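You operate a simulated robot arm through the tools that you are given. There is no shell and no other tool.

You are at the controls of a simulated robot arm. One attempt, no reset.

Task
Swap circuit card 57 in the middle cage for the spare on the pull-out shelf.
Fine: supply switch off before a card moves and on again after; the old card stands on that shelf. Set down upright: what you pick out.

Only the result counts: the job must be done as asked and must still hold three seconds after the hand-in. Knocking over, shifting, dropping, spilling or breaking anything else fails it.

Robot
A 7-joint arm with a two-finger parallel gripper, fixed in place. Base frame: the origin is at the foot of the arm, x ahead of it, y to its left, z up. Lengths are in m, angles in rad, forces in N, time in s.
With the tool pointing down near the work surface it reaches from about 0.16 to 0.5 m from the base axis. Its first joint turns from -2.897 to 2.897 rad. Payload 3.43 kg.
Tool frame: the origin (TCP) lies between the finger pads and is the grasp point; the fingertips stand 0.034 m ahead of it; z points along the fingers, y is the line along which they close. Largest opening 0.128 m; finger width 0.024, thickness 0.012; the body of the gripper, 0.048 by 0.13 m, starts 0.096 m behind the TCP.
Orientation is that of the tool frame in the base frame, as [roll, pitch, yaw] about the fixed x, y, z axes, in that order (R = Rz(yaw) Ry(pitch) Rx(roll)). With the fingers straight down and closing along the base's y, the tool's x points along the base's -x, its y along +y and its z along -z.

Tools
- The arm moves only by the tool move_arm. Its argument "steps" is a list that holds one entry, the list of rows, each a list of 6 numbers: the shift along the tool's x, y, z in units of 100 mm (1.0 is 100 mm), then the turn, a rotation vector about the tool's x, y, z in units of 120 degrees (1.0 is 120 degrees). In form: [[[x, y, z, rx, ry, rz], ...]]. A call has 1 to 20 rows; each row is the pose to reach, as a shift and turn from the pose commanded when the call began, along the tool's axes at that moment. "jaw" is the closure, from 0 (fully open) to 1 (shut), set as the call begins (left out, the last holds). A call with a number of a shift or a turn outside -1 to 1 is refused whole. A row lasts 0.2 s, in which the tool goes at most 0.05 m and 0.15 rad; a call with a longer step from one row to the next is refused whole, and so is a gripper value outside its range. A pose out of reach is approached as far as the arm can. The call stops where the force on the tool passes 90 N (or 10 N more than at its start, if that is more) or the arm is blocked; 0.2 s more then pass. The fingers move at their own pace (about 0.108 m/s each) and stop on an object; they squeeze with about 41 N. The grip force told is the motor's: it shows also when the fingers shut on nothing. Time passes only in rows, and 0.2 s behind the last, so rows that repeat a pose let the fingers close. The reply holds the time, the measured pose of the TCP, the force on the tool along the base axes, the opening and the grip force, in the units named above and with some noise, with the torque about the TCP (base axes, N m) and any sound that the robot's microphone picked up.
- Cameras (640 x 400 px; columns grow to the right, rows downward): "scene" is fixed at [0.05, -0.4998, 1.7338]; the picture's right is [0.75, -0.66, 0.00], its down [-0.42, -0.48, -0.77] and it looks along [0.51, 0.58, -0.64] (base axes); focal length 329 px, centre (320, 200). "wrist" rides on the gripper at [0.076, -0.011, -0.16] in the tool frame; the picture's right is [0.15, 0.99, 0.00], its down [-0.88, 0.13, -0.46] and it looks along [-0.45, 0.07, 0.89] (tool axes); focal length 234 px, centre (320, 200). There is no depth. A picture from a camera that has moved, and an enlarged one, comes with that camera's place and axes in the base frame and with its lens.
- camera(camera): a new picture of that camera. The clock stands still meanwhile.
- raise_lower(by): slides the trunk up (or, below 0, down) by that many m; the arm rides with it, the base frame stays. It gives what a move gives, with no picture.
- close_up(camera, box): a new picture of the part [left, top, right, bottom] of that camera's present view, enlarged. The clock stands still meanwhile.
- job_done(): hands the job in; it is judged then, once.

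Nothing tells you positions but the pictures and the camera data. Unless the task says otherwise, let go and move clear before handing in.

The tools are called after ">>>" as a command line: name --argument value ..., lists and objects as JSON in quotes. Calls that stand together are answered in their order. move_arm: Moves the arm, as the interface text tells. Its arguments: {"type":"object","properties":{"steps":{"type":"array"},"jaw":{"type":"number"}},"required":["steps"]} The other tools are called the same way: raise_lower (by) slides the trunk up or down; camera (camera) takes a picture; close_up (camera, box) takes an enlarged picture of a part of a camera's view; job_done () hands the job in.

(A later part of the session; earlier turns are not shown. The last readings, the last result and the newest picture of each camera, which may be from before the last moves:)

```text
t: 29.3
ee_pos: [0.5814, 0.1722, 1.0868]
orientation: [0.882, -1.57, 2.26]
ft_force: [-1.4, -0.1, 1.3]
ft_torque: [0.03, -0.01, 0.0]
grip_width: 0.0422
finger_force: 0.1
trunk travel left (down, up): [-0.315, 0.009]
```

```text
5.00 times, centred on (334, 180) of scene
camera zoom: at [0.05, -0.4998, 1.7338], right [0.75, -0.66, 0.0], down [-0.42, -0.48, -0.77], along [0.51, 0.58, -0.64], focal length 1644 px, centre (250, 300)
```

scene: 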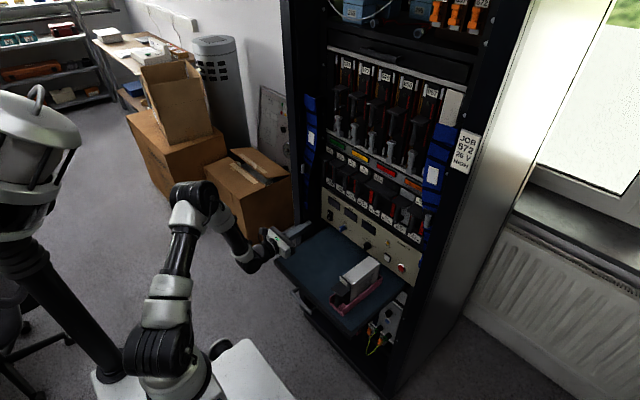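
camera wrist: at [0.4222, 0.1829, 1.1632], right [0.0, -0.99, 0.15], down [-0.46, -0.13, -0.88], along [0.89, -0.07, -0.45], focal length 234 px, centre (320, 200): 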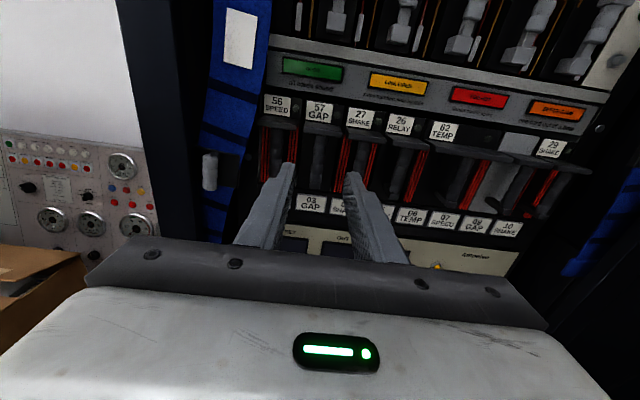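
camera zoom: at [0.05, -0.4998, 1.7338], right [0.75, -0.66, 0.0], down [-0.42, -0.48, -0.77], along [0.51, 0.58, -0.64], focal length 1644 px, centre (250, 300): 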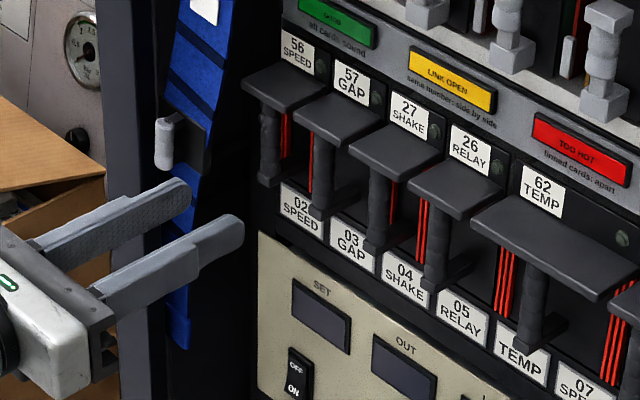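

The open fingers are lined up roughly with card 57's post, and the lever on the left at y 0.29 is clear of the gripper. I'll zoom in on the fingers and handle before going in.

>>> close_up --camera "wrist" --box '[250, 90, 410, 190]'

>>> close_up --camera "wrist" --box '[230, 140, 422, 260]'

```text
4.00 times, centred on (330, 140) of wrist
camera zoom: at [0.4222, 0.1829, 1.1632], right [0.0, -0.99, 0.15], down [-0.46, -0.13, -0.88], along [0.89, -0.07, -0.45], focal length 937 px, centre (280, 440)
```

zoom: 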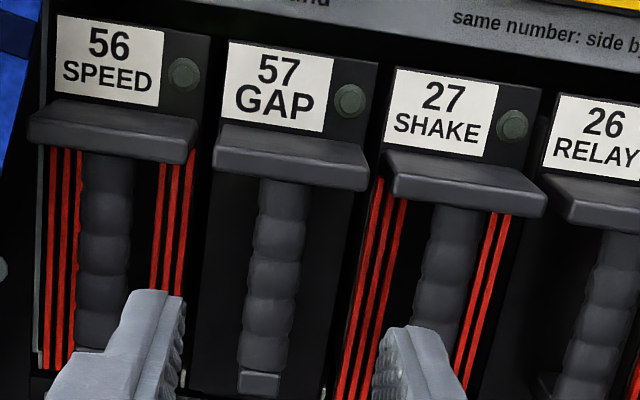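

```text
3.33 times, centred on (326, 200) of wrist
camera zoom: at [0.4222, 0.1829, 1.1632], right [0.0, -0.99, 0.15], down [-0.46, -0.13, -0.88], along [0.89, -0.07, -0.45], focal length 781 px, centre (300, 200)
```

zoom: 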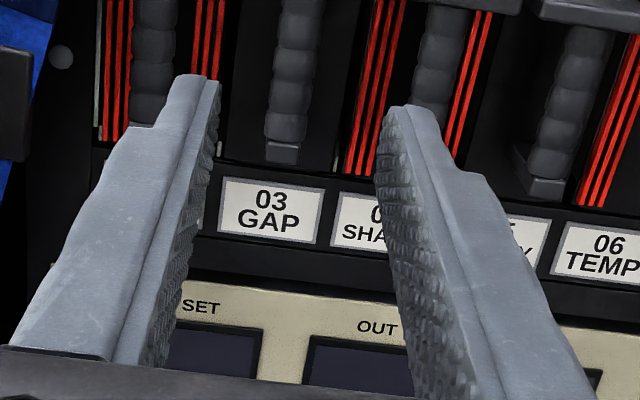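

The fingers straddle the post (post y about 0.1715, tool y 0.172), and the finger tops sit about 7 mm below the top plate. I'll raise 4 mm and advance to just in front of the handle for a check.

>>> move_arm --steps '[[[0.04, 0.005, 0.1, 0, 0, 0], [0.04, 0.005, 0.35, 0, 0, 0], [0.04, 0.005, 0.6, 0, 0, 0], [0.04, 0.005, 0.75, 0, 0, 0], [0.04, 0.005, 0.75, 0, 0, 0]]]'

>>> close_up --camera "wrist" --box '[230, 110, 422, 230]'

>>> close_up --camera "scene" --box '[290, 145, 370, 195]'

```text
t: 30.5
ee_pos: [0.6575, 0.1727, 1.0907]
orientation: [-0.98, -1.569, -2.163]
ft_force: [0.1, 0.4, -0.4]
ft_torque: [0.02, 0.01, 0.03]
grip_width: 0.0421
finger_force: 0.0
trunk travel left (down, up): [-0.315, 0.009]
```

```text
3.33 times, centred on (326, 170) of wrist
camera zoom: at [0.4983, 0.1831, 1.1677], right [0.0, -0.99, 0.15], down [-0.46, -0.13, -0.88], along [0.89, -0.07, -0.45], focal length 781 px, centre (300, 300)
```

zoom: 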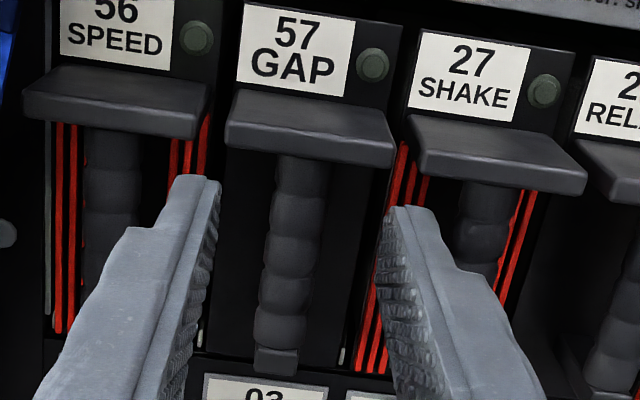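

```text
8.00 times, centred on (330, 170) of scene
camera zoom: at [0.05, -0.4998, 1.7338], right [0.75, -0.66, 0.0], down [-0.42, -0.48, -0.77], along [0.51, 0.58, -0.64], focal length 2631 px, centre (240, 440)
```

zoom: 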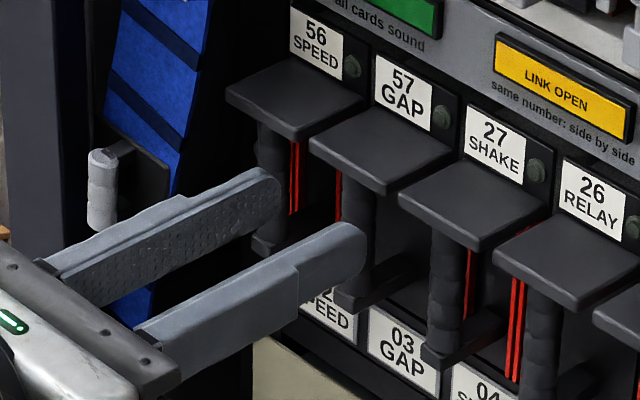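

The left finger passes between posts 56 and 57, the right one between 57 and 27, with clearance on each side. I'll advance the last 44 mm slowly.

>>> move_arm --steps '[[[0, 0.01, 0.12, 0, 0, 0], [0, 0.01, 0.24, 0, 0, 0], [0, 0.01, 0.34, 0, 0, 0], [0, 0.01, 0.4, 0, 0, 0], [0, 0.01, 0.44, 0, 0, 0], [0, 0.01, 0.44, 0, 0, 0]]]'

>>> close_up --camera "wrist" --box '[230, 110, 422, 230]'

>>> close_up --camera "scene" --box '[300, 145, 380, 195]'

```text
t: 31.9
ee_pos: [0.7007, 0.1698, 1.0919]
orientation: [0.461, -1.569, 2.681]
ft_force: [-0.3, 0.1, 0.1]
ft_torque: [0.03, -0.01, -0.01]
grip_width: 0.0422
finger_force: 0.0
trunk travel left (down, up): [-0.315, 0.009]
```

```text
3.33 times, centred on (326, 170) of wrist
camera zoom: at [0.5421, 0.1815, 1.1678], right [0.0, -0.99, 0.15], down [-0.46, -0.13, -0.88], along [0.89, -0.07, -0.45], focal length 781 px, centre (300, 300)
```

zoom: 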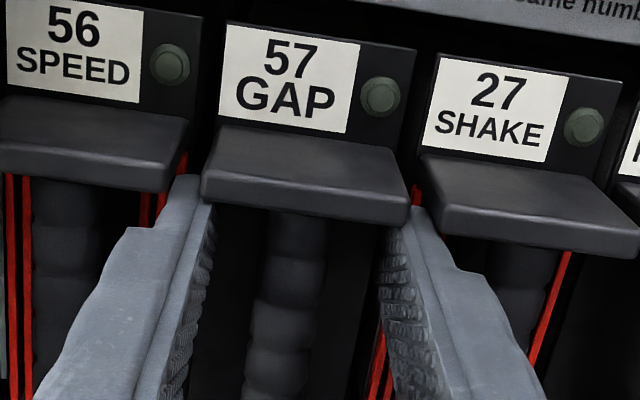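

```text
8.00 times, centred on (340, 170) of scene
camera zoom: at [0.05, -0.4998, 1.7338], right [0.75, -0.66, 0.0], down [-0.42, -0.48, -0.77], along [0.51, 0.58, -0.64], focal length 2631 px, centre (160, 440)
```

zoom: 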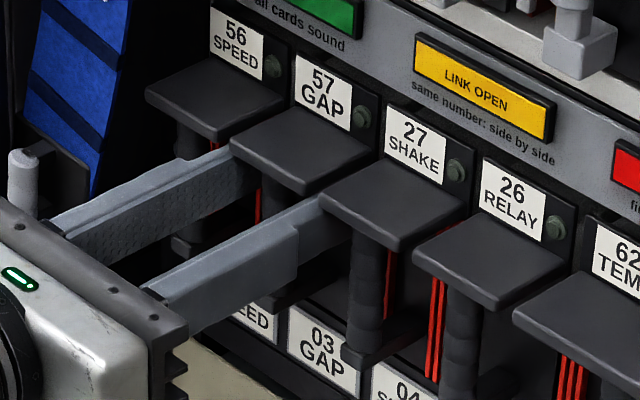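

Both fingers are under the top plates on either side of 57's post. I'll close on the post.

>>> move_arm --steps '[[[0, 0, 0, 0, 0, 0], [0, 0, 0, 0, 0, 0], [0, 0, 0, 0, 0, 0], [0, 0, 0, 0, 0, 0]]]' --jaw 1.0

>>> close_up --camera "wrist" --box '[230, 110, 422, 230]'

>>> close_up --camera "scene" --box '[300, 145, 380, 195]'

```text
t: 32.9
ee_pos: [0.7017, 0.1703, 1.0915]
orientation: [-0.297, -1.57, -2.844]
ft_force: [1.5, 0.0, 1.3]
ft_torque: [0.02, -0.02, 0.06]
grip_width: 0.0163
finger_force: 41.2
trunk travel left (down, up): [-0.315, 0.009]
```

```text
3.33 times, centred on (326, 170) of wrist
camera zoom: at [0.542, 0.1815, 1.1679], right [0.0, -0.99, 0.15], down [-0.46, -0.13, -0.88], along [0.89, -0.07, -0.45], focal length 781 px, centre (300, 300)
```

zoom: 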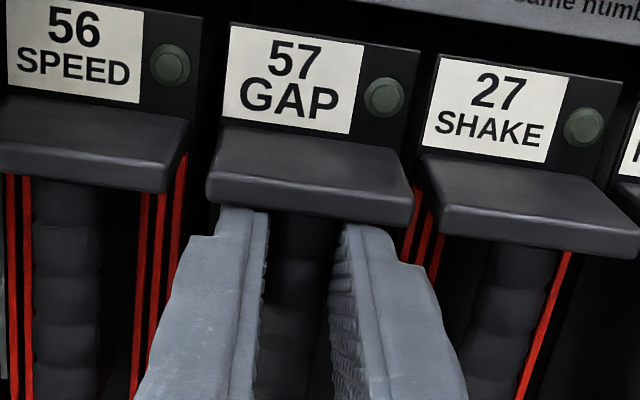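

```text
8.00 times, centred on (340, 170) of scene
camera zoom: at [0.05, -0.4998, 1.7338], right [0.75, -0.66, 0.0], down [-0.42, -0.48, -0.77], along [0.51, 0.58, -0.64], focal length 2631 px, centre (160, 440)
```

zoom: 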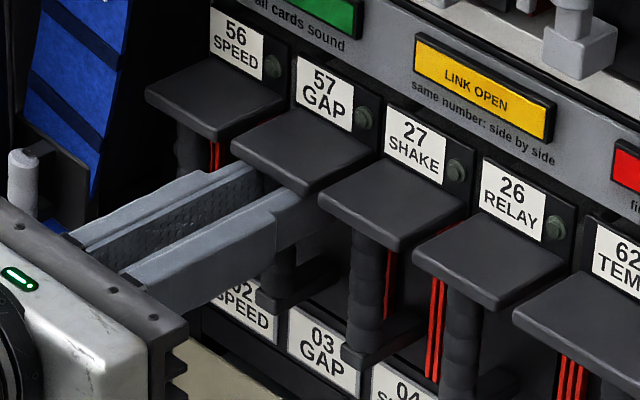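

The grip holds the post (16 mm wide, 41 N). I'll pull straight back slowly.

>>> move_arm --steps '[[[0, 0, -0.03, 0, 0, 0], [0, 0, -0.06, 0, 0, 0], [0, 0, -0.1, 0, 0, 0], [0, 0, -0.15, 0, 0, 0], [0, 0, -0.2, 0, 0, 0], [0, 0, -0.2, 0, 0, 0]]]'

>>> close_up --camera "wrist" --box '[230, 110, 422, 230]'

>>> close_up --camera "scene" --box '[300, 145, 380, 195]'

```text
t: 34.3
ee_pos: [0.6794, 0.1705, 1.0915]
orientation: [-0.077, -1.569, -3.065]
ft_force: [1.0, -0.2, 3.1]
ft_torque: [-0.04, -0.21, -0.03]
grip_width: 0.0163
finger_force: 40.8
trunk travel left (down, up): [-0.315, 0.009]
```

```text
3.33 times, centred on (326, 170) of wrist
camera zoom: at [0.5207, 0.181, 1.1676], right [0.0, -0.99, 0.15], down [-0.45, -0.13, -0.88], along [0.89, -0.07, -0.45], focal length 781 px, centre (300, 300)
```

zoom: 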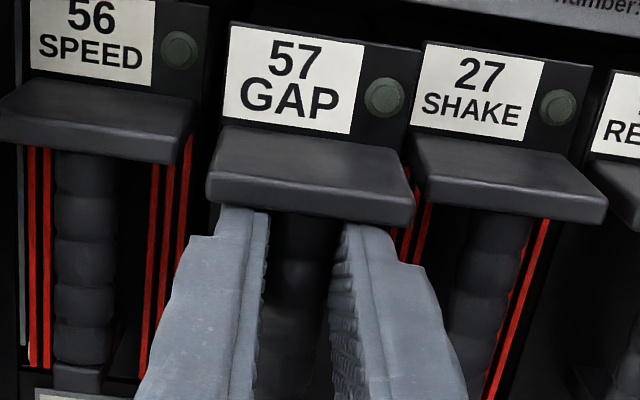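

```text
8.00 times, centred on (340, 170) of scene
camera zoom: at [0.05, -0.4998, 1.7338], right [0.75, -0.66, 0.0], down [-0.42, -0.48, -0.77], along [0.51, 0.58, -0.64], focal length 2631 px, centre (160, 440)
```

zoom: 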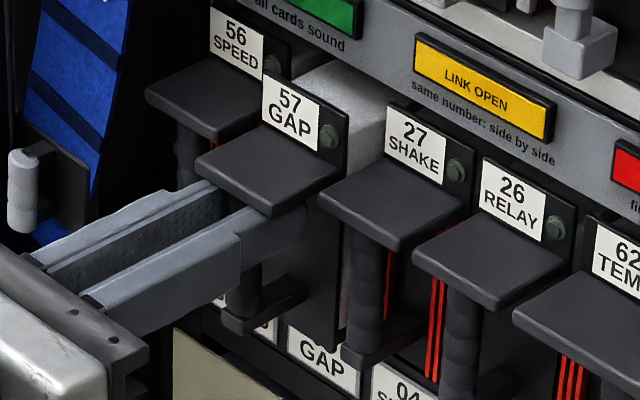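

The card slides out with the grip and no slip. I'll keep pulling.

>>> move_arm --steps '[[[0, 0, -0.1, 0, 0, 0], [0, 0, -0.2, 0, 0, 0], [0, 0, -0.3, 0, 0, 0], [0, 0, -0.4, 0, 0, 0], [0, 0, -0.5, 0, 0, 0], [0, 0, -0.6, 0, 0, 0], [0, 0, -0.7, 0, 0, 0], [0, 0, -0.8, 0, 0, 0], [0, 0, -0.8, 0, 0, 0]]]'

>>> camera --camera "wrist"

>>> close_up --camera "scene" --box '[260, 130, 388, 210]'

```text
t: 36.3
ee_pos: [0.6009, 0.1708, 1.092]
orientation: [-0.329, -1.568, -2.814]
ft_force: [1.3, -0.3, 2.7]
ft_torque: [0.0, -0.64, 0.03]
grip_width: 0.0164
finger_force: 40.6
trunk travel left (down, up): [-0.315, 0.009]
```

```text
taken
camera wrist: at [0.4413, 0.1813, 1.1674], right [0.0, -0.99, 0.15], down [-0.45, -0.13, -0.88], along [0.89, -0.07, -0.45], focal length 234 px, centre (320, 200)
```

wrist: 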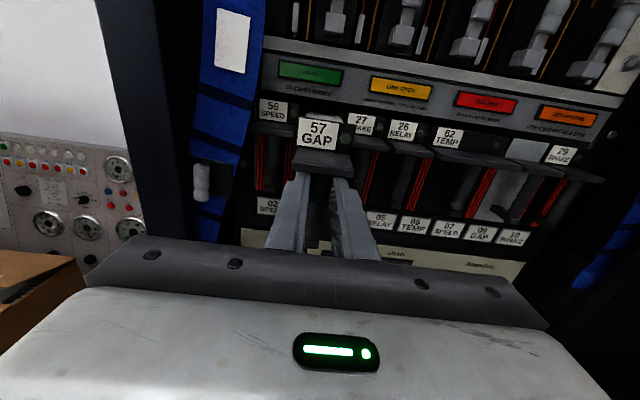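

```text
5.00 times, centred on (324, 170) of scene
camera zoom: at [0.05, -0.4998, 1.7338], right [0.75, -0.66, 0.0], down [-0.42, -0.48, -0.77], along [0.51, 0.58, -0.64], focal length 1644 px, centre (300, 350)
```

zoom: 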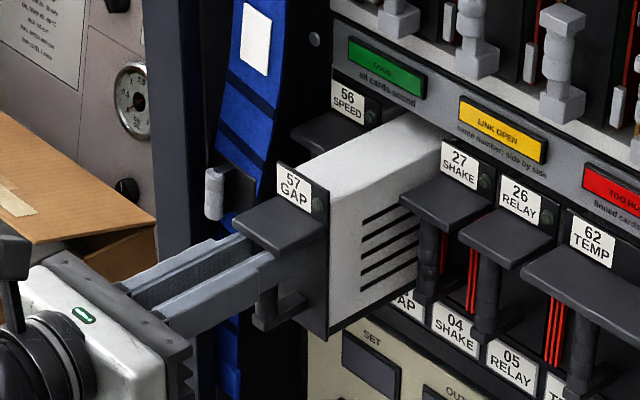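

About 100 mm is out and still level. I'll continue slowly and watch for droop when it leaves the guides.

>>> move_arm --steps '[[[0, 0, -0.08, 0, 0, 0], [0, 0, -0.16, 0, 0, 0], [0, 0, -0.24, 0, 0, 0], [0, 0, -0.32, 0, 0, 0], [0, 0, -0.4, 0, 0, 0], [0, 0, -0.4, 0, 0, 0]]]'

>>> close_up --camera "scene" --box '[260, 130, 388, 210]'

>>> close_up --camera "wrist" --box '[230, 110, 422, 230]'

```text
t: 37.7
ee_pos: [0.5594, 0.1711, 1.0898]
orientation: [-2.92, -1.571, -0.223]
ft_force: [1.8, -0.1, 4.2]
ft_torque: [-0.02, -1.25, 0.01]
grip_width: 0.0164
finger_force: 40.8
trunk travel left (down, up): [-0.315, 0.009]
```

```text
5.00 times, centred on (324, 170) of scene
camera zoom: at [0.05, -0.4998, 1.7338], right [0.75, -0.66, 0.0], down [-0.42, -0.48, -0.77], along [0.51, 0.58, -0.64], focal length 1644 px, centre (300, 350)
```

zoom: 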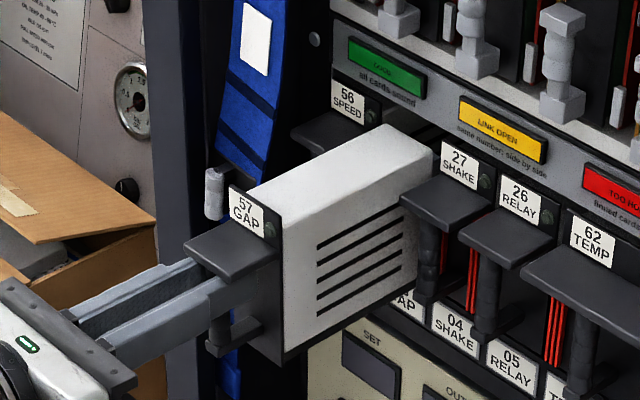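

```text
3.33 times, centred on (326, 170) of wrist
camera zoom: at [0.4007, 0.1818, 1.1665], right [0.0, -0.99, 0.15], down [-0.46, -0.13, -0.88], along [0.89, -0.07, -0.45], focal length 781 px, centre (300, 300)
```

zoom: 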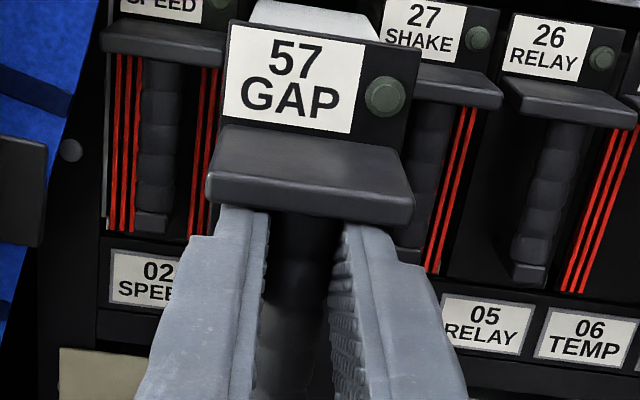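

The card is nearly out and level, with some lever load from the guides. I'll pull the remaining part in small steps.

>>> move_arm --steps '[[[0, 0, -0.05, 0, 0, 0], [0, 0, -0.1, 0, 0, 0], [0, 0, -0.15, 0, 0, 0], [0, 0, -0.2, 0, 0, 0], [0, 0, -0.2, 0, 0, 0]]]'

>>> close_up --camera "scene" --box '[260, 130, 388, 210]'

>>> close_up --camera "wrist" --box '[230, 110, 422, 230]'

```text
t: 38.9
ee_pos: [0.5403, 0.1708, 1.0898]
orientation: [0.343, -1.57, 2.801]
ft_force: [-1.0, 0.7, 0.7]
ft_torque: [-0.01, 0.25, 0.0]
grip_width: 0.0167
finger_force: 41.2
trunk travel left (down, up): [-0.315, 0.009]
```

```text
5.00 times, centred on (324, 170) of scene
camera zoom: at [0.05, -0.4998, 1.7338], right [0.75, -0.66, 0.0], down [-0.42, -0.48, -0.77], along [0.51, 0.58, -0.64], focal length 1644 px, centre (300, 350)
```

zoom: 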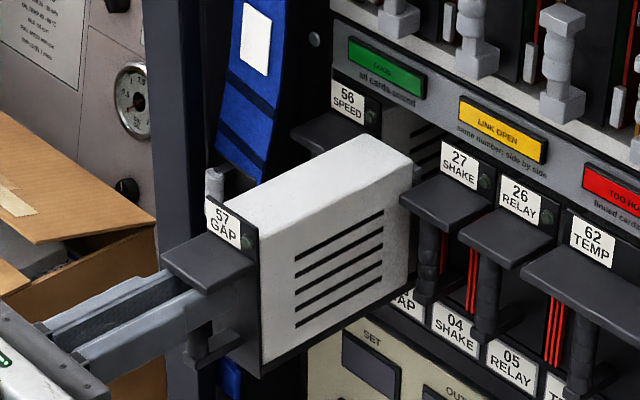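

```text
3.33 times, centred on (326, 170) of wrist
camera zoom: at [0.381, 0.1811, 1.1673], right [0.0, -0.99, 0.15], down [-0.46, -0.13, -0.88], along [0.89, -0.07, -0.45], focal length 781 px, centre (300, 300)
```

zoom: 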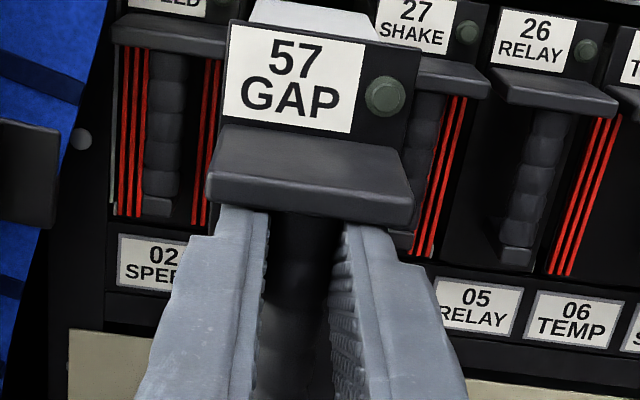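

Card 57 is out and held level. I'll pull it back another 50 mm so its rear clears the neighbouring handles, then look at the shelf.

>>> move_arm --steps '[[[0, 0, -0.1, 0, 0, 0], [0, 0, -0.2, 0, 0, 0], [0, 0, -0.3, 0, 0, 0], [0, 0, -0.4, 0, 0, 0], [0, 0, -0.5, 0, 0, 0], [0, 0, -0.55, 0, 0, 0], [0, 0, -0.55, 0, 0, 0]]]'

>>> camera --camera "scene"

>>> camera --camera "wrist"

>>> close_up --camera "scene" --box '[240, 130, 400, 230]'

```text
t: 40.5
ee_pos: [0.4838, 0.1717, 1.0912]
orientation: [2.697, -1.571, 0.444]
ft_force: [-0.8, 0.2, 0.4]
ft_torque: [0.01, 0.25, 0.01]
grip_width: 0.0166
finger_force: 41.0
trunk travel left (down, up): [-0.315, 0.009]
```

```text
taken
```

scene: 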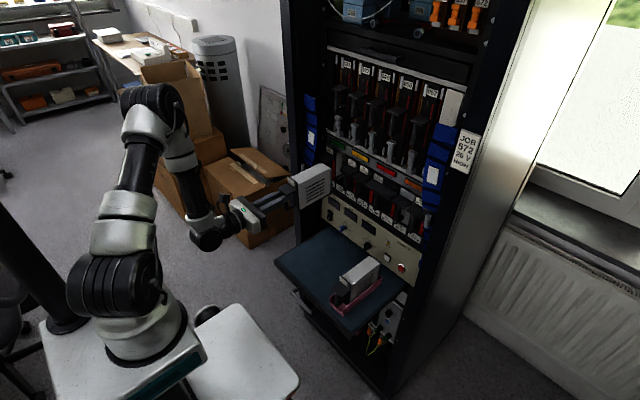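

```text
taken
camera wrist: at [0.3257, 0.1817, 1.1672], right [0.0, -0.99, 0.15], down [-0.46, -0.13, -0.88], along [0.89, -0.07, -0.45], focal length 234 px, centre (320, 200)
```

wrist: 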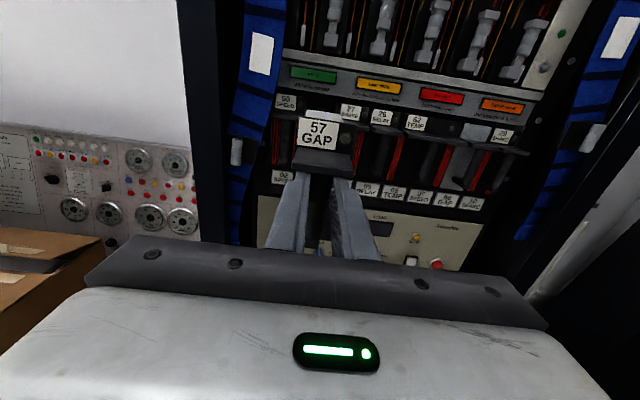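

```text
4.00 times, centred on (320, 180) of scene
camera zoom: at [0.05, -0.4998, 1.7338], right [0.75, -0.66, 0.0], down [-0.42, -0.48, -0.77], along [0.51, 0.58, -0.64], focal length 1315 px, centre (320, 280)
```

zoom: 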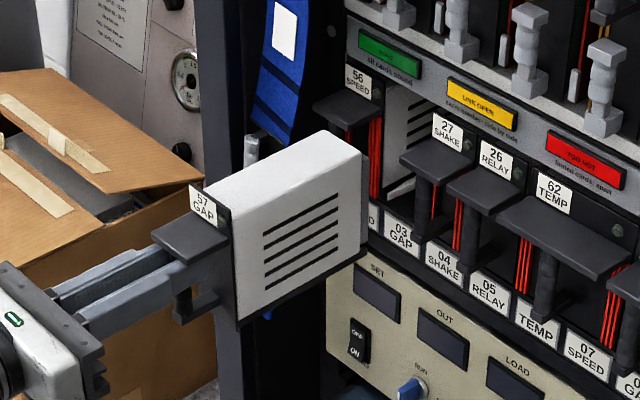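

Card 57 is clear and level. I'll shift it to y 0.07, over the free part of the shelf and away from the switch corridor, then lower with the trunk partway.

>>> move_arm --steps '[[[0, 0.15, 0, 0, 0, 0], [0, 0.35, 0, 0, 0, 0], [0, 0.55, 0, 0, 0, 0], [0, 0.75, 0, 0, 0, 0], [0, 0.9, 0, 0, 0, 0], [0, 1.0, 0, 0, 0, 0], [0, 1.0, 0, 0, 0, 0]]]'

>>> raise_lower --by -0.2

>>> camera --camera "scene"

>>> camera --camera "wrist"

>>> close_up --camera "scene" --box '[240, 210, 432, 330]'

```text
t: 42.1
ee_pos: [0.4864, 0.0711, 1.0905]
orientation: [0.772, -1.571, 2.367]
ft_force: [0.9, -0.5, 0.6]
ft_torque: [0.01, 0.22, 0.0]
grip_width: 0.0166
finger_force: 40.5
trunk travel left (down, up): [-0.315, 0.009]
```

```text
t: 44.2
ee_pos: [0.4853, 0.0718, 0.8909]
orientation: [-0.256, -1.571, -2.887]
ft_force: [0.4, -0.3, 0.3]
ft_torque: [0.01, 0.25, -0.01]
grip_width: 0.0164
finger_force: 40.9
trunk travel left (down, up): [-0.115, 0.209]
```

```text
taken
```

scene: 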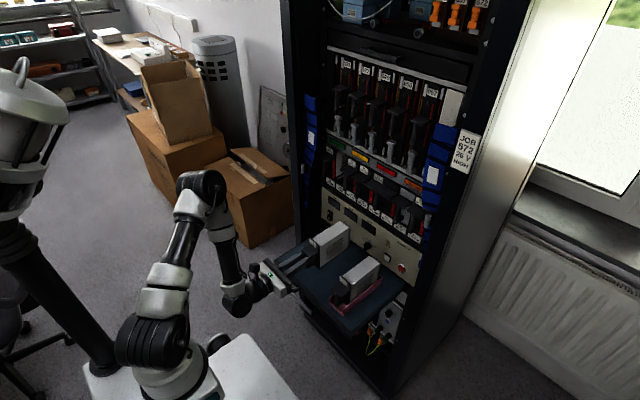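

```text
taken
camera wrist: at [0.3264, 0.082, 0.9673], right [0.0, -0.99, 0.15], down [-0.46, -0.13, -0.88], along [0.89, -0.07, -0.45], focal length 234 px, centre (320, 200)
```

wrist: 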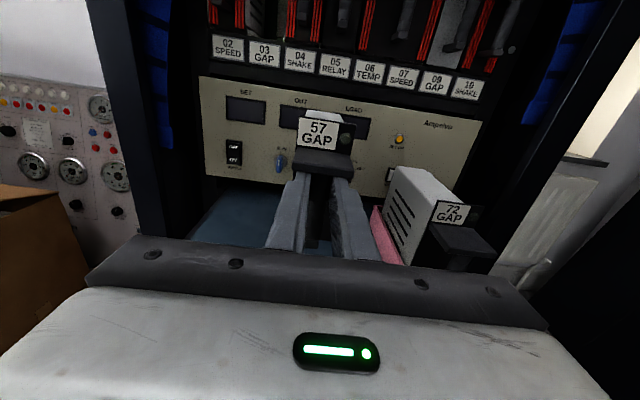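

```text
3.33 times, centred on (336, 270) of scene
camera zoom: at [0.05, -0.4998, 1.7338], right [0.75, -0.66, 0.0], down [-0.42, -0.48, -0.77], along [0.51, 0.58, -0.64], focal length 1096 px, centre (267, -33)
```

zoom: 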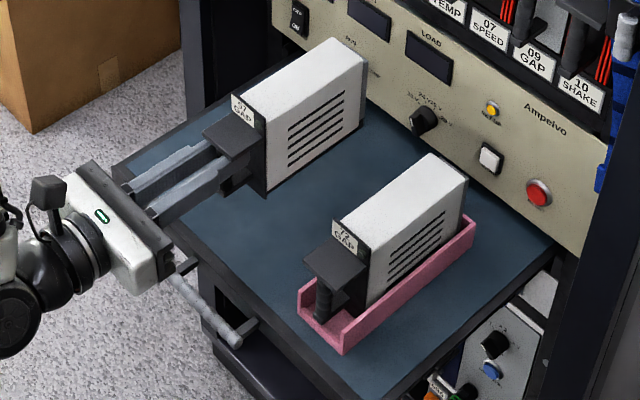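

Card 57 hovers over the free left part of the shelf, clear of the spare. I'll lower the trunk 60 mm more and check the gap.

>>> raise_lower --by -0.06

>>> close_up --camera "scene" --box '[260, 215, 388, 295]'

>>> camera --camera "wrist"

```text
t: 45.2
ee_pos: [0.4855, 0.0719, 0.8317]
orientation: [-0.148, -1.57, -2.992]
ft_force: [-0.8, -0.4, -0.7]
ft_torque: [0.0, 0.28, -0.03]
grip_width: 0.0166
finger_force: 41.2
trunk travel left (down, up): [-0.055, 0.269]
```

```text
5.00 times, centred on (324, 255) of scene
camera zoom: at [0.05, -0.4998, 1.7338], right [0.75, -0.66, 0.0], down [-0.42, -0.48, -0.77], along [0.51, 0.58, -0.64], focal length 1644 px, centre (300, -75)
```

zoom: 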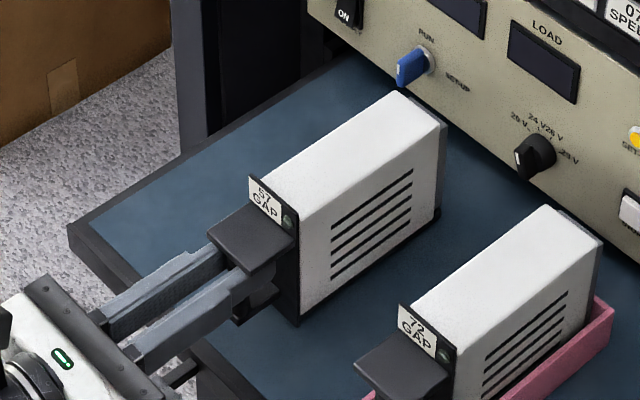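

```text
taken
camera wrist: at [0.3264, 0.082, 0.9073], right [0.0, -0.99, 0.15], down [-0.46, -0.13, -0.88], along [0.89, -0.07, -0.45], focal length 234 px, centre (320, 200)
```

wrist: 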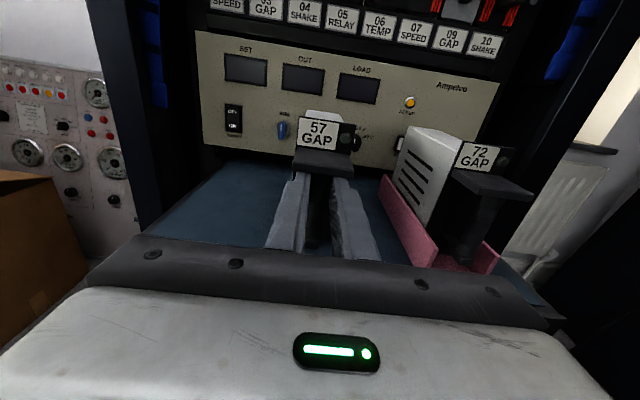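

The card is now about level with the spare in its tray, so the shelf should be 10–25 mm below its base. I'll lower in small arm steps and watch the force.

>>> move_arm --steps '[[[-0.03, 0, 0, 0, 0, 0], [-0.06, 0, 0, 0, 0, 0], [-0.08, 0, 0, 0, 0, 0], [-0.08, 0, 0, 0, 0, 0]]]'

>>> close_up --camera "scene" --box '[290, 240, 370, 290]'

```text
t: 46.2
ee_pos: [0.4848, 0.0721, 0.8255]
orientation: [-0.041, -1.562, -3.099]
ft_force: [0.3, 1.5, 22.0]
ft_torque: [0.03, -1.06, 0.05]
grip_width: 0.0164
finger_force: 40.4
trunk travel left (down, up): [-0.055, 0.269]
```

```text
8.00 times, centred on (330, 265) of scene
camera zoom: at [0.05, -0.4998, 1.7338], right [0.75, -0.66, 0.0], down [-0.42, -0.48, -0.77], along [0.51, 0.58, -0.64], focal length 2631 px, centre (240, -320)
```

zoom: 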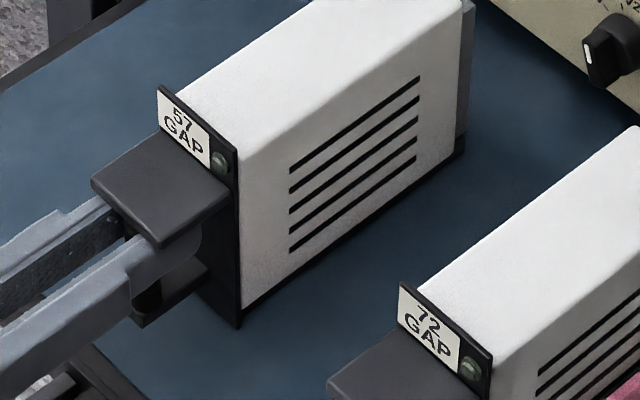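

The card's base touched the shelf (22 N upward). I'll relieve the pressing before letting go.

>>> move_arm --steps '[[[0.01, 0, 0, 0, 0, 0], [0.02, 0, 0, 0, 0, 0], [0.02, 0, 0, 0, 0, 0]]]'

>>> close_up --camera "scene" --box '[290, 240, 370, 290]'

```text
t: 47.0
ee_pos: [0.4851, 0.0717, 0.826]
orientation: [-0.034, -1.57, -3.108]
ft_force: [1.0, -0.2, 16.2]
ft_torque: [0.0, -0.83, 0.02]
grip_width: 0.0163
finger_force: 41.4
trunk travel left (down, up): [-0.055, 0.269]
```

```text
8.00 times, centred on (330, 265) of scene
camera zoom: at [0.05, -0.4998, 1.7338], right [0.75, -0.66, 0.0], down [-0.42, -0.48, -0.77], along [0.51, 0.58, -0.64], focal length 2631 px, centre (240, -320)
```

zoom: 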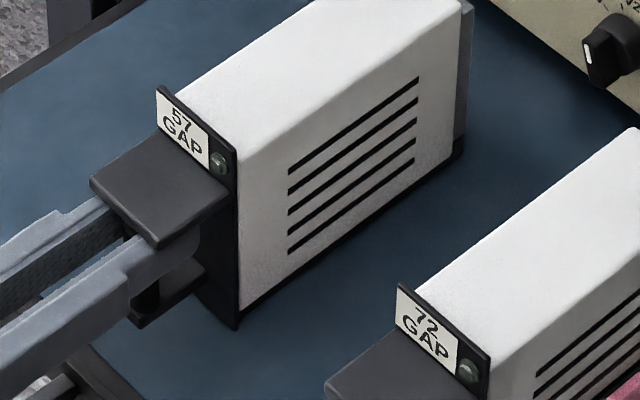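

Still pressing with 16 N, so I'll ease up 2 mm more.

>>> move_arm --steps '[[[0.01, 0, 0, 0, 0, 0], [0.02, 0, 0, 0, 0, 0], [0.02, 0, 0, 0, 0, 0]]]'

```text
t: 47.8
ee_pos: [0.4863, 0.0718, 0.8265]
orientation: [3.12, -1.568, 0.022]
ft_force: [0.4, 0.4, 5.1]
ft_torque: [0.0, -0.17, 0.0]
grip_width: 0.0163
finger_force: 41.1
trunk travel left (down, up): [-0.055, 0.269]
```

Contact is light now. I'll ease another 0.7 mm and open the fingers.

>>> move_arm --steps '[[[0.007, 0, 0, 0, 0, 0], [0.007, 0, 0, 0, 0, 0]]]'

>>> move_arm --steps '[[[0, 0, 0, 0, 0, 0], [0, 0, 0, 0, 0, 0], [0, 0, 0, 0, 0, 0]]]' --jaw 0.7

>>> close_up --camera "scene" --box '[290, 240, 370, 290]'

>>> close_up --camera "wrist" --box '[230, 110, 422, 230]'

```text
t: 48.4
ee_pos: [0.4829, 0.0735, 0.8264]
orientation: [3.094, -1.568, 0.047]
ft_force: [1.1, 0.4, 0.4]
ft_torque: [0.0, 0.24, 0.0]
grip_width: 0.0165
finger_force: 41.3
trunk travel left (down, up): [-0.055, 0.269]
```

```text
t: 49.2
ee_pos: [0.4849, 0.0719, 0.8277]
orientation: [0.296, -1.57, 2.844]
ft_force: [0.5, 0.3, -1.7]
ft_torque: [0.01, 0.05, 0.03]
grip_width: 0.0384
finger_force: 0.1
trunk travel left (down, up): [-0.055, 0.269]
```

```text
8.00 times, centred on (330, 265) of scene
camera zoom: at [0.05, -0.4998, 1.7338], right [0.75, -0.66, 0.0], down [-0.42, -0.48, -0.77], along [0.51, 0.58, -0.64], focal length 2631 px, centre (240, -320)
```

zoom: 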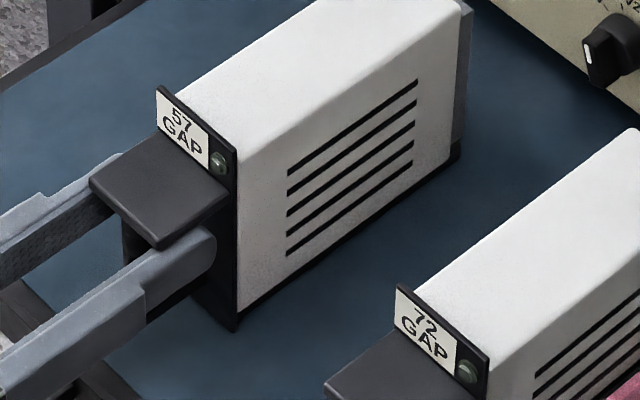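

```text
3.33 times, centred on (326, 170) of wrist
camera zoom: at [0.3256, 0.0823, 0.9039], right [0.0, -0.99, 0.15], down [-0.46, -0.13, -0.88], along [0.89, -0.07, -0.45], focal length 781 px, centre (300, 300)
```

zoom: 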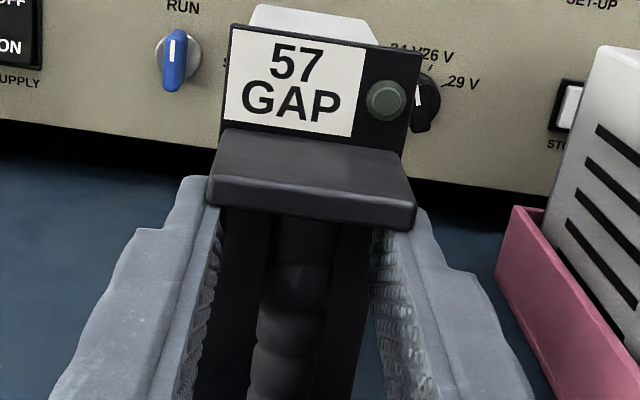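

Card 57 stands on its own on the shelf. I'll back the fingers straight out of its handle.

>>> move_arm --steps '[[[0, 0, -0.08, 0, 0, 0], [0, 0, -0.2, 0, 0, 0], [0, 0, -0.35, 0, 0, 0], [0, 0, -0.5, 0, 0, 0], [0, 0, -0.65, 0, 0, 0], [0, 0, -0.72, 0, 0, 0], [0, 0, -0.72, 0, 0, 0]]]'

>>> camera --camera "scene"

>>> camera --camera "wrist"

>>> close_up --camera "scene" --box '[260, 220, 420, 320]'

```text
t: 50.8
ee_pos: [0.4426, 0.0867, 0.7979]
orientation: [-0.195, -1.569, -2.943]
ft_force: [0.3, 0.1, -0.3]
ft_torque: [0.01, 0.01, 0.03]
grip_width: 0.0386
finger_force: 0.0
out of reach, approached as far as the arm can: row 2, 3, 4, 5, 6, 7
trunk travel left (down, up): [-0.055, 0.269]
```

```text
taken
```

scene: 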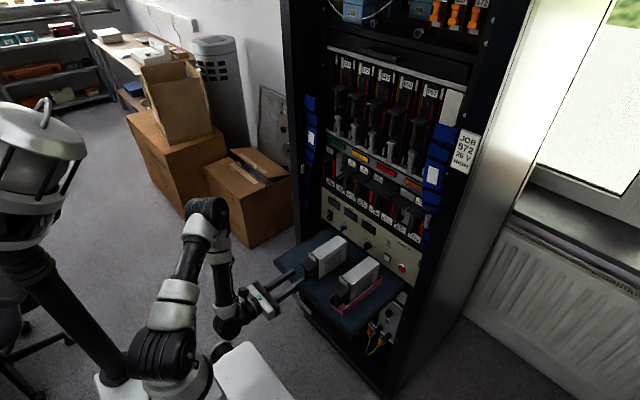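

```text
taken
camera wrist: at [0.2825, 0.0965, 0.8737], right [0.0, -0.99, 0.15], down [-0.45, -0.13, -0.88], along [0.89, -0.07, -0.45], focal length 234 px, centre (320, 200)
```

wrist: 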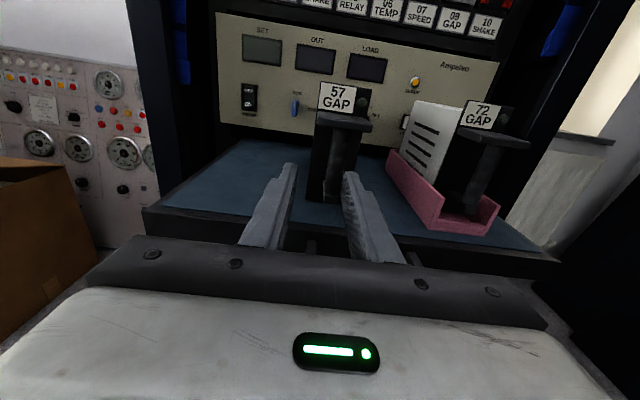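

```text
4.00 times, centred on (340, 270) of scene
camera zoom: at [0.05, -0.4998, 1.7338], right [0.75, -0.66, 0.0], down [-0.42, -0.48, -0.77], along [0.51, 0.58, -0.64], focal length 1315 px, centre (240, -80)
```

zoom: 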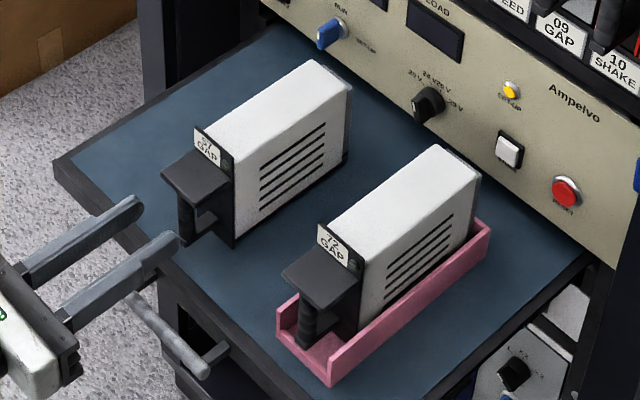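

Backing out hit a reach limit, so the tool sank 3 cm and shifted slightly, but card 57 looks undisturbed and the fingertips are just in front of its handle. I'll zoom in to verify before the next move.

>>> close_up --camera "scene" --box '[280, 245, 344, 285]'

>>> close_up --camera "wrist" --box '[250, 70, 410, 170]'

>>> close_up --camera "wrist" --box '[250, 130, 410, 230]'

>>> close_up --camera "wrist" --box '[370, 90, 530, 250]'

```text
10.00 times, centred on (312, 265) of scene
camera zoom: at [0.05, -0.4998, 1.7338], right [0.75, -0.66, 0.0], down [-0.42, -0.48, -0.77], along [0.51, 0.58, -0.64], focal length 3288 px, centre (400, -450)
```

zoom: 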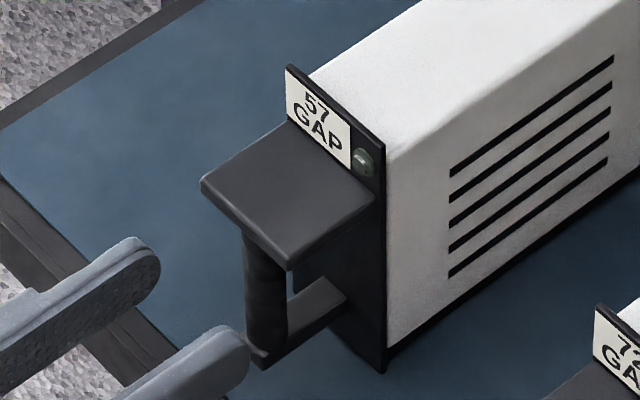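

```text
4.00 times, centred on (330, 120) of wrist
camera zoom: at [0.2825, 0.0965, 0.8737], right [0.0, -0.99, 0.15], down [-0.45, -0.13, -0.88], along [0.89, -0.07, -0.45], focal length 937 px, centre (280, 520)
```

zoom: 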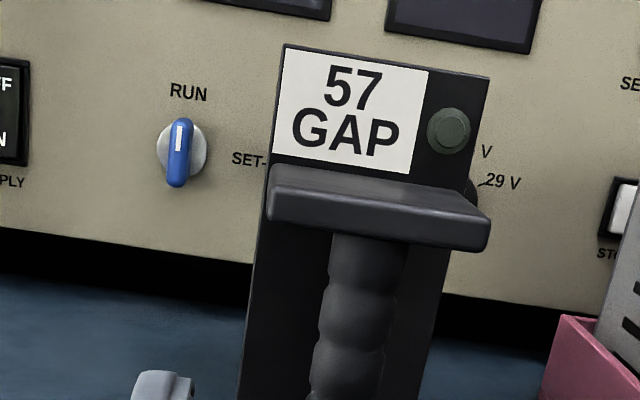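

```text
4.00 times, centred on (330, 180) of wrist
camera zoom: at [0.2825, 0.0965, 0.8737], right [0.0, -0.99, 0.15], down [-0.45, -0.13, -0.88], along [0.89, -0.07, -0.45], focal length 937 px, centre (280, 280)
```

zoom: 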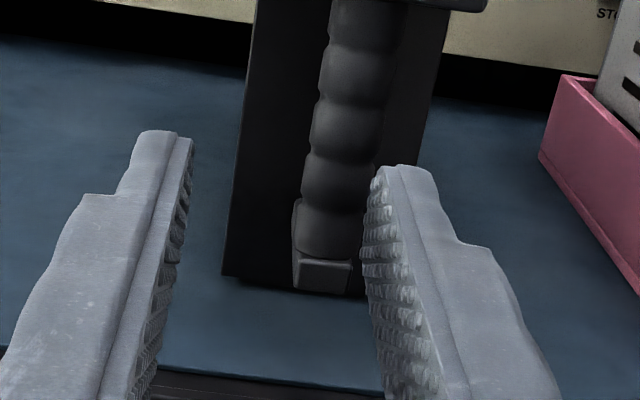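

```text
2.50 times, centred on (450, 170) of wrist
camera zoom: at [0.2825, 0.0965, 0.8737], right [0.0, -0.99, 0.15], down [-0.45, -0.13, -0.88], along [0.89, -0.07, -0.45], focal length 585 px, centre (-5, 275)
```

zoom: 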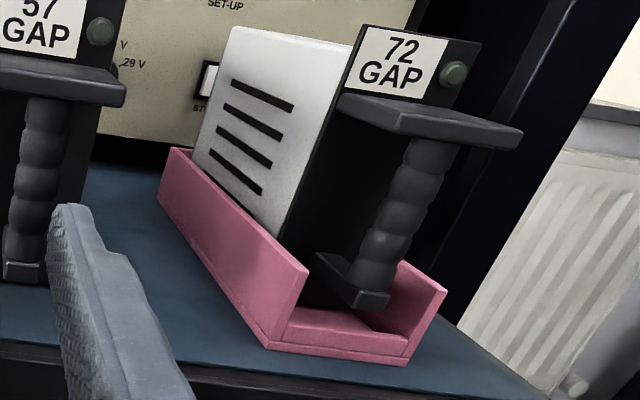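

The spare's tray is open at the front with low side walls, so a straight frontal grip will work. The reach limit comes from the folded elbow, so I'll raise the trunk, starting with a small check step because the fingertips sit just in front of 57's handle.

>>> raise_lower --by 0.02

>>> close_up --camera "scene" --box '[280, 245, 344, 285]'

```text
t: 51.5
ee_pos: [0.4403, 0.0852, 0.8182]
orientation: [-0.005, -1.568, -3.134]
ft_force: [-0.3, -0.4, -0.3]
ft_torque: [0.02, -0.01, 0.02]
grip_width: 0.0385
finger_force: 0.1
trunk travel left (down, up): [-0.075, 0.249]
```

```text
10.00 times, centred on (312, 265) of scene
camera zoom: at [0.05, -0.4998, 1.7338], right [0.75, -0.66, 0.0], down [-0.42, -0.48, -0.77], along [0.51, 0.58, -0.64], focal length 3288 px, centre (400, -450)
```

zoom: 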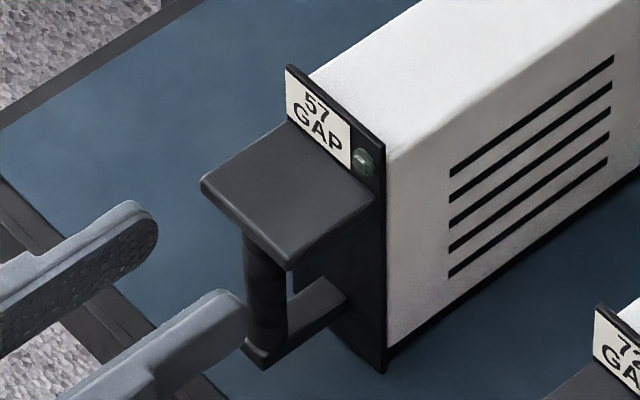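

There's about 8 mm of clearance to the top plate's front edge and no contact. I'll continue raising the trunk.

>>> raise_lower --by 0.06

>>> close_up --camera "scene" --box '[270, 220, 398, 300]'

```text
t: 52.5
ee_pos: [0.4416, 0.0856, 0.878]
orientation: [-0.004, -1.57, -3.138]
ft_force: [0.0, -0.6, 0.6]
ft_torque: [0.02, 0.01, 0.03]
grip_width: 0.0383
finger_force: 0.0
trunk travel left (down, up): [-0.135, 0.189]
```

```text
5.00 times, centred on (334, 260) of scene
camera zoom: at [0.05, -0.4998, 1.7338], right [0.75, -0.66, 0.0], down [-0.42, -0.48, -0.77], along [0.51, 0.58, -0.64], focal length 1644 px, centre (250, -100)
```

zoom: 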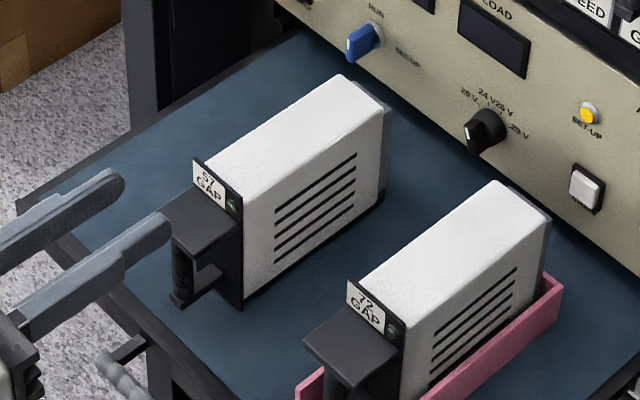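

Card 57 stands untouched. Before approaching the spare I want to see how the wrist sits relative to the robot's own platform, so I'll take a full scene view and close-ups.

>>> camera --camera "scene"

>>> close_up --camera "scene" --box '[80, 180, 336, 340]'

>>> close_up --camera "scene" --box '[60, 260, 284, 400]'

```text
taken
```

scene: 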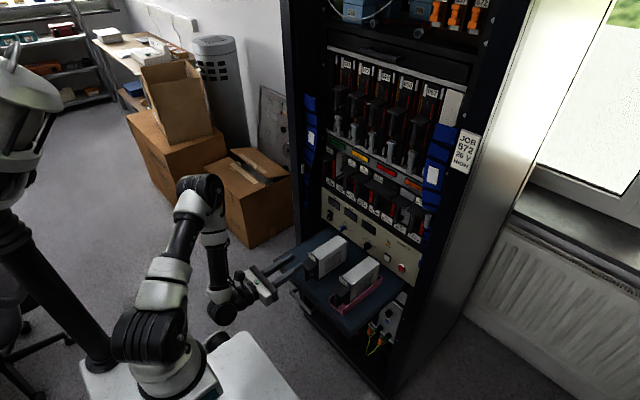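

```text
2.50 times, centred on (208, 260) of scene
camera zoom: at [0.05, -0.4998, 1.7338], right [0.75, -0.66, 0.0], down [-0.42, -0.48, -0.77], along [0.51, 0.58, -0.64], focal length 822 px, centre (600, 50)
```

zoom: 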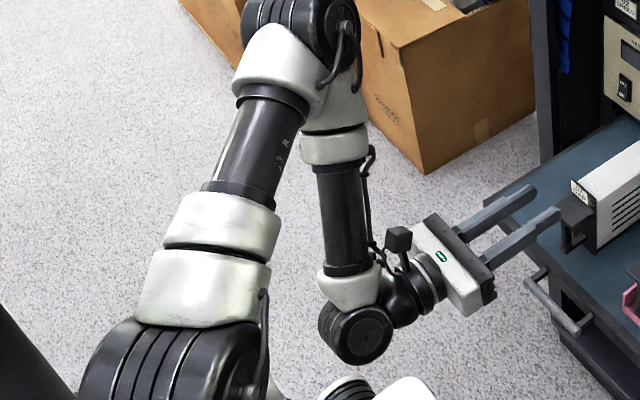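

```text
2.86 times, centred on (172, 330) of scene
camera zoom: at [0.05, -0.4998, 1.7338], right [0.75, -0.66, 0.0], down [-0.42, -0.48, -0.77], along [0.51, 0.58, -0.64], focal length 940 px, centre (743, -171)
```

zoom: 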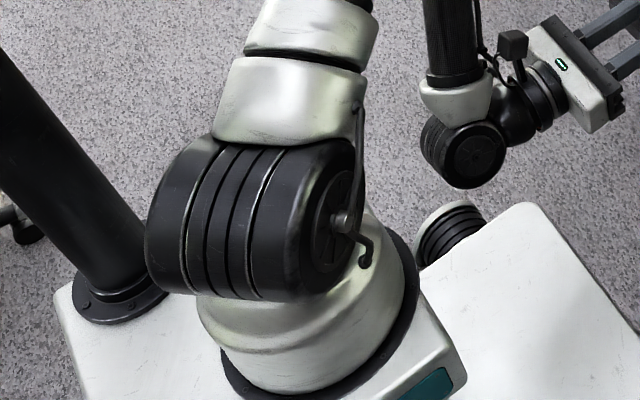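

The arm has room at a slightly lower height relative to the trunk. The spare's handle should be gripped near [0.491, -0.076, 0.833]. I'll raise the trunk 80 mm to be above everything, then shift to the spare's side with the arm 30 mm lower relative to the trunk.

>>> raise_lower --by 0.08

>>> move_arm --steps '[[[-0.05, 0, 0.1, 0, 0, 0], [-0.15, 0.1, 0.2, 0, 0, 0], [-0.25, 0.3, 0.25, 0, 0, 0], [-0.3, 0.5, 0.25, 0, 0, 0], [-0.3, 0.7, 0.25, 0, 0, 0], [-0.3, 0.9, 0.25, 0, 0, 0], [-0.3, 1.0, 0.25, 0, 0, 0], [-0.3, 1.0, 0.25, 0, 0, 0]]]'

```text
t: 53.7
ee_pos: [0.4422, 0.0853, 0.9562]
orientation: [0.01, -1.568, 3.13]
ft_force: [-0.3, 0.5, 0.0]
ft_torque: [0.0, -0.02, -0.04]
grip_width: 0.0384
finger_force: 0.0
trunk travel left (down, up): [-0.215, 0.109]
```

```text
t: 55.5
ee_pos: [0.4674, -0.0124, 0.9277]
orientation: [-0.274, -1.569, -2.867]
ft_force: [-0.3, -0.7, 0.0]
ft_torque: [0.0, -0.02, -0.01]
grip_width: 0.0387
finger_force: 0.1
trunk travel left (down, up): [-0.215, 0.109]
```

Reachable so far. I'll continue to y -0.0765 and ease back to x about 0.446.

>>> move_arm --steps '[[[0, 0.2, 0, 0, 0, 0], [0, 0.4, 0, 0, 0, 0], [0, 0.64, -0.05, 0, 0, 0], [0, 0.64, -0.12, 0, 0, 0], [0, 0.64, -0.21, 0, 0, 0], [0, 0.64, -0.21, 0, 0, 0]]]'

>>> camera --camera "wrist"

>>> camera --camera "scene"

```text
t: 56.9
ee_pos: [0.4473, -0.0775, 0.928]
orientation: [-0.12, -1.569, -3.024]
ft_force: [-0.5, 0.5, -0.5]
ft_torque: [0.02, 0.03, -0.03]
grip_width: 0.0383
finger_force: 0.1
trunk travel left (down, up): [-0.215, 0.109]
```

```text
taken
camera wrist: at [0.2873, -0.0677, 1.0035], right [0.0, -0.99, 0.15], down [-0.45, -0.13, -0.88], along [0.89, -0.07, -0.45], focal length 234 px, centre (320, 200)
```

wrist: 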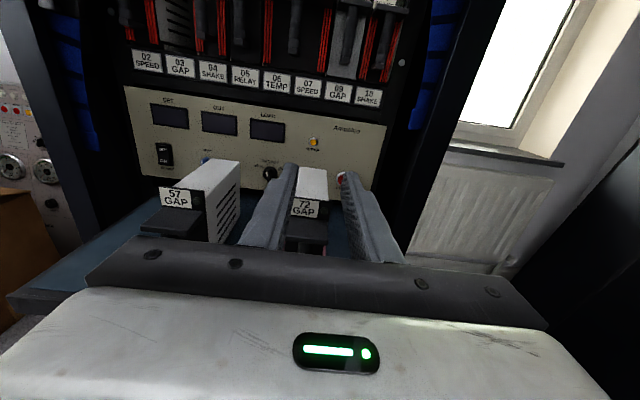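

```text
taken
```

scene: 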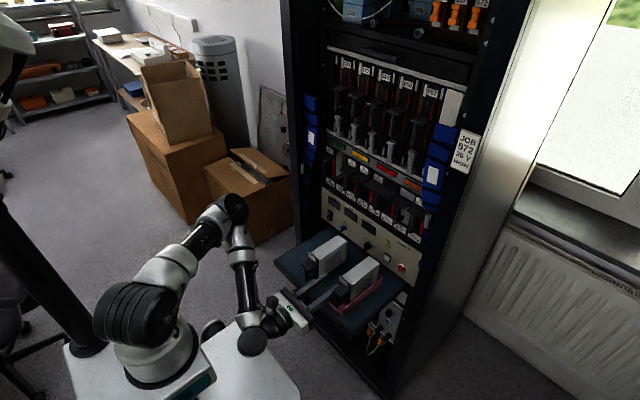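

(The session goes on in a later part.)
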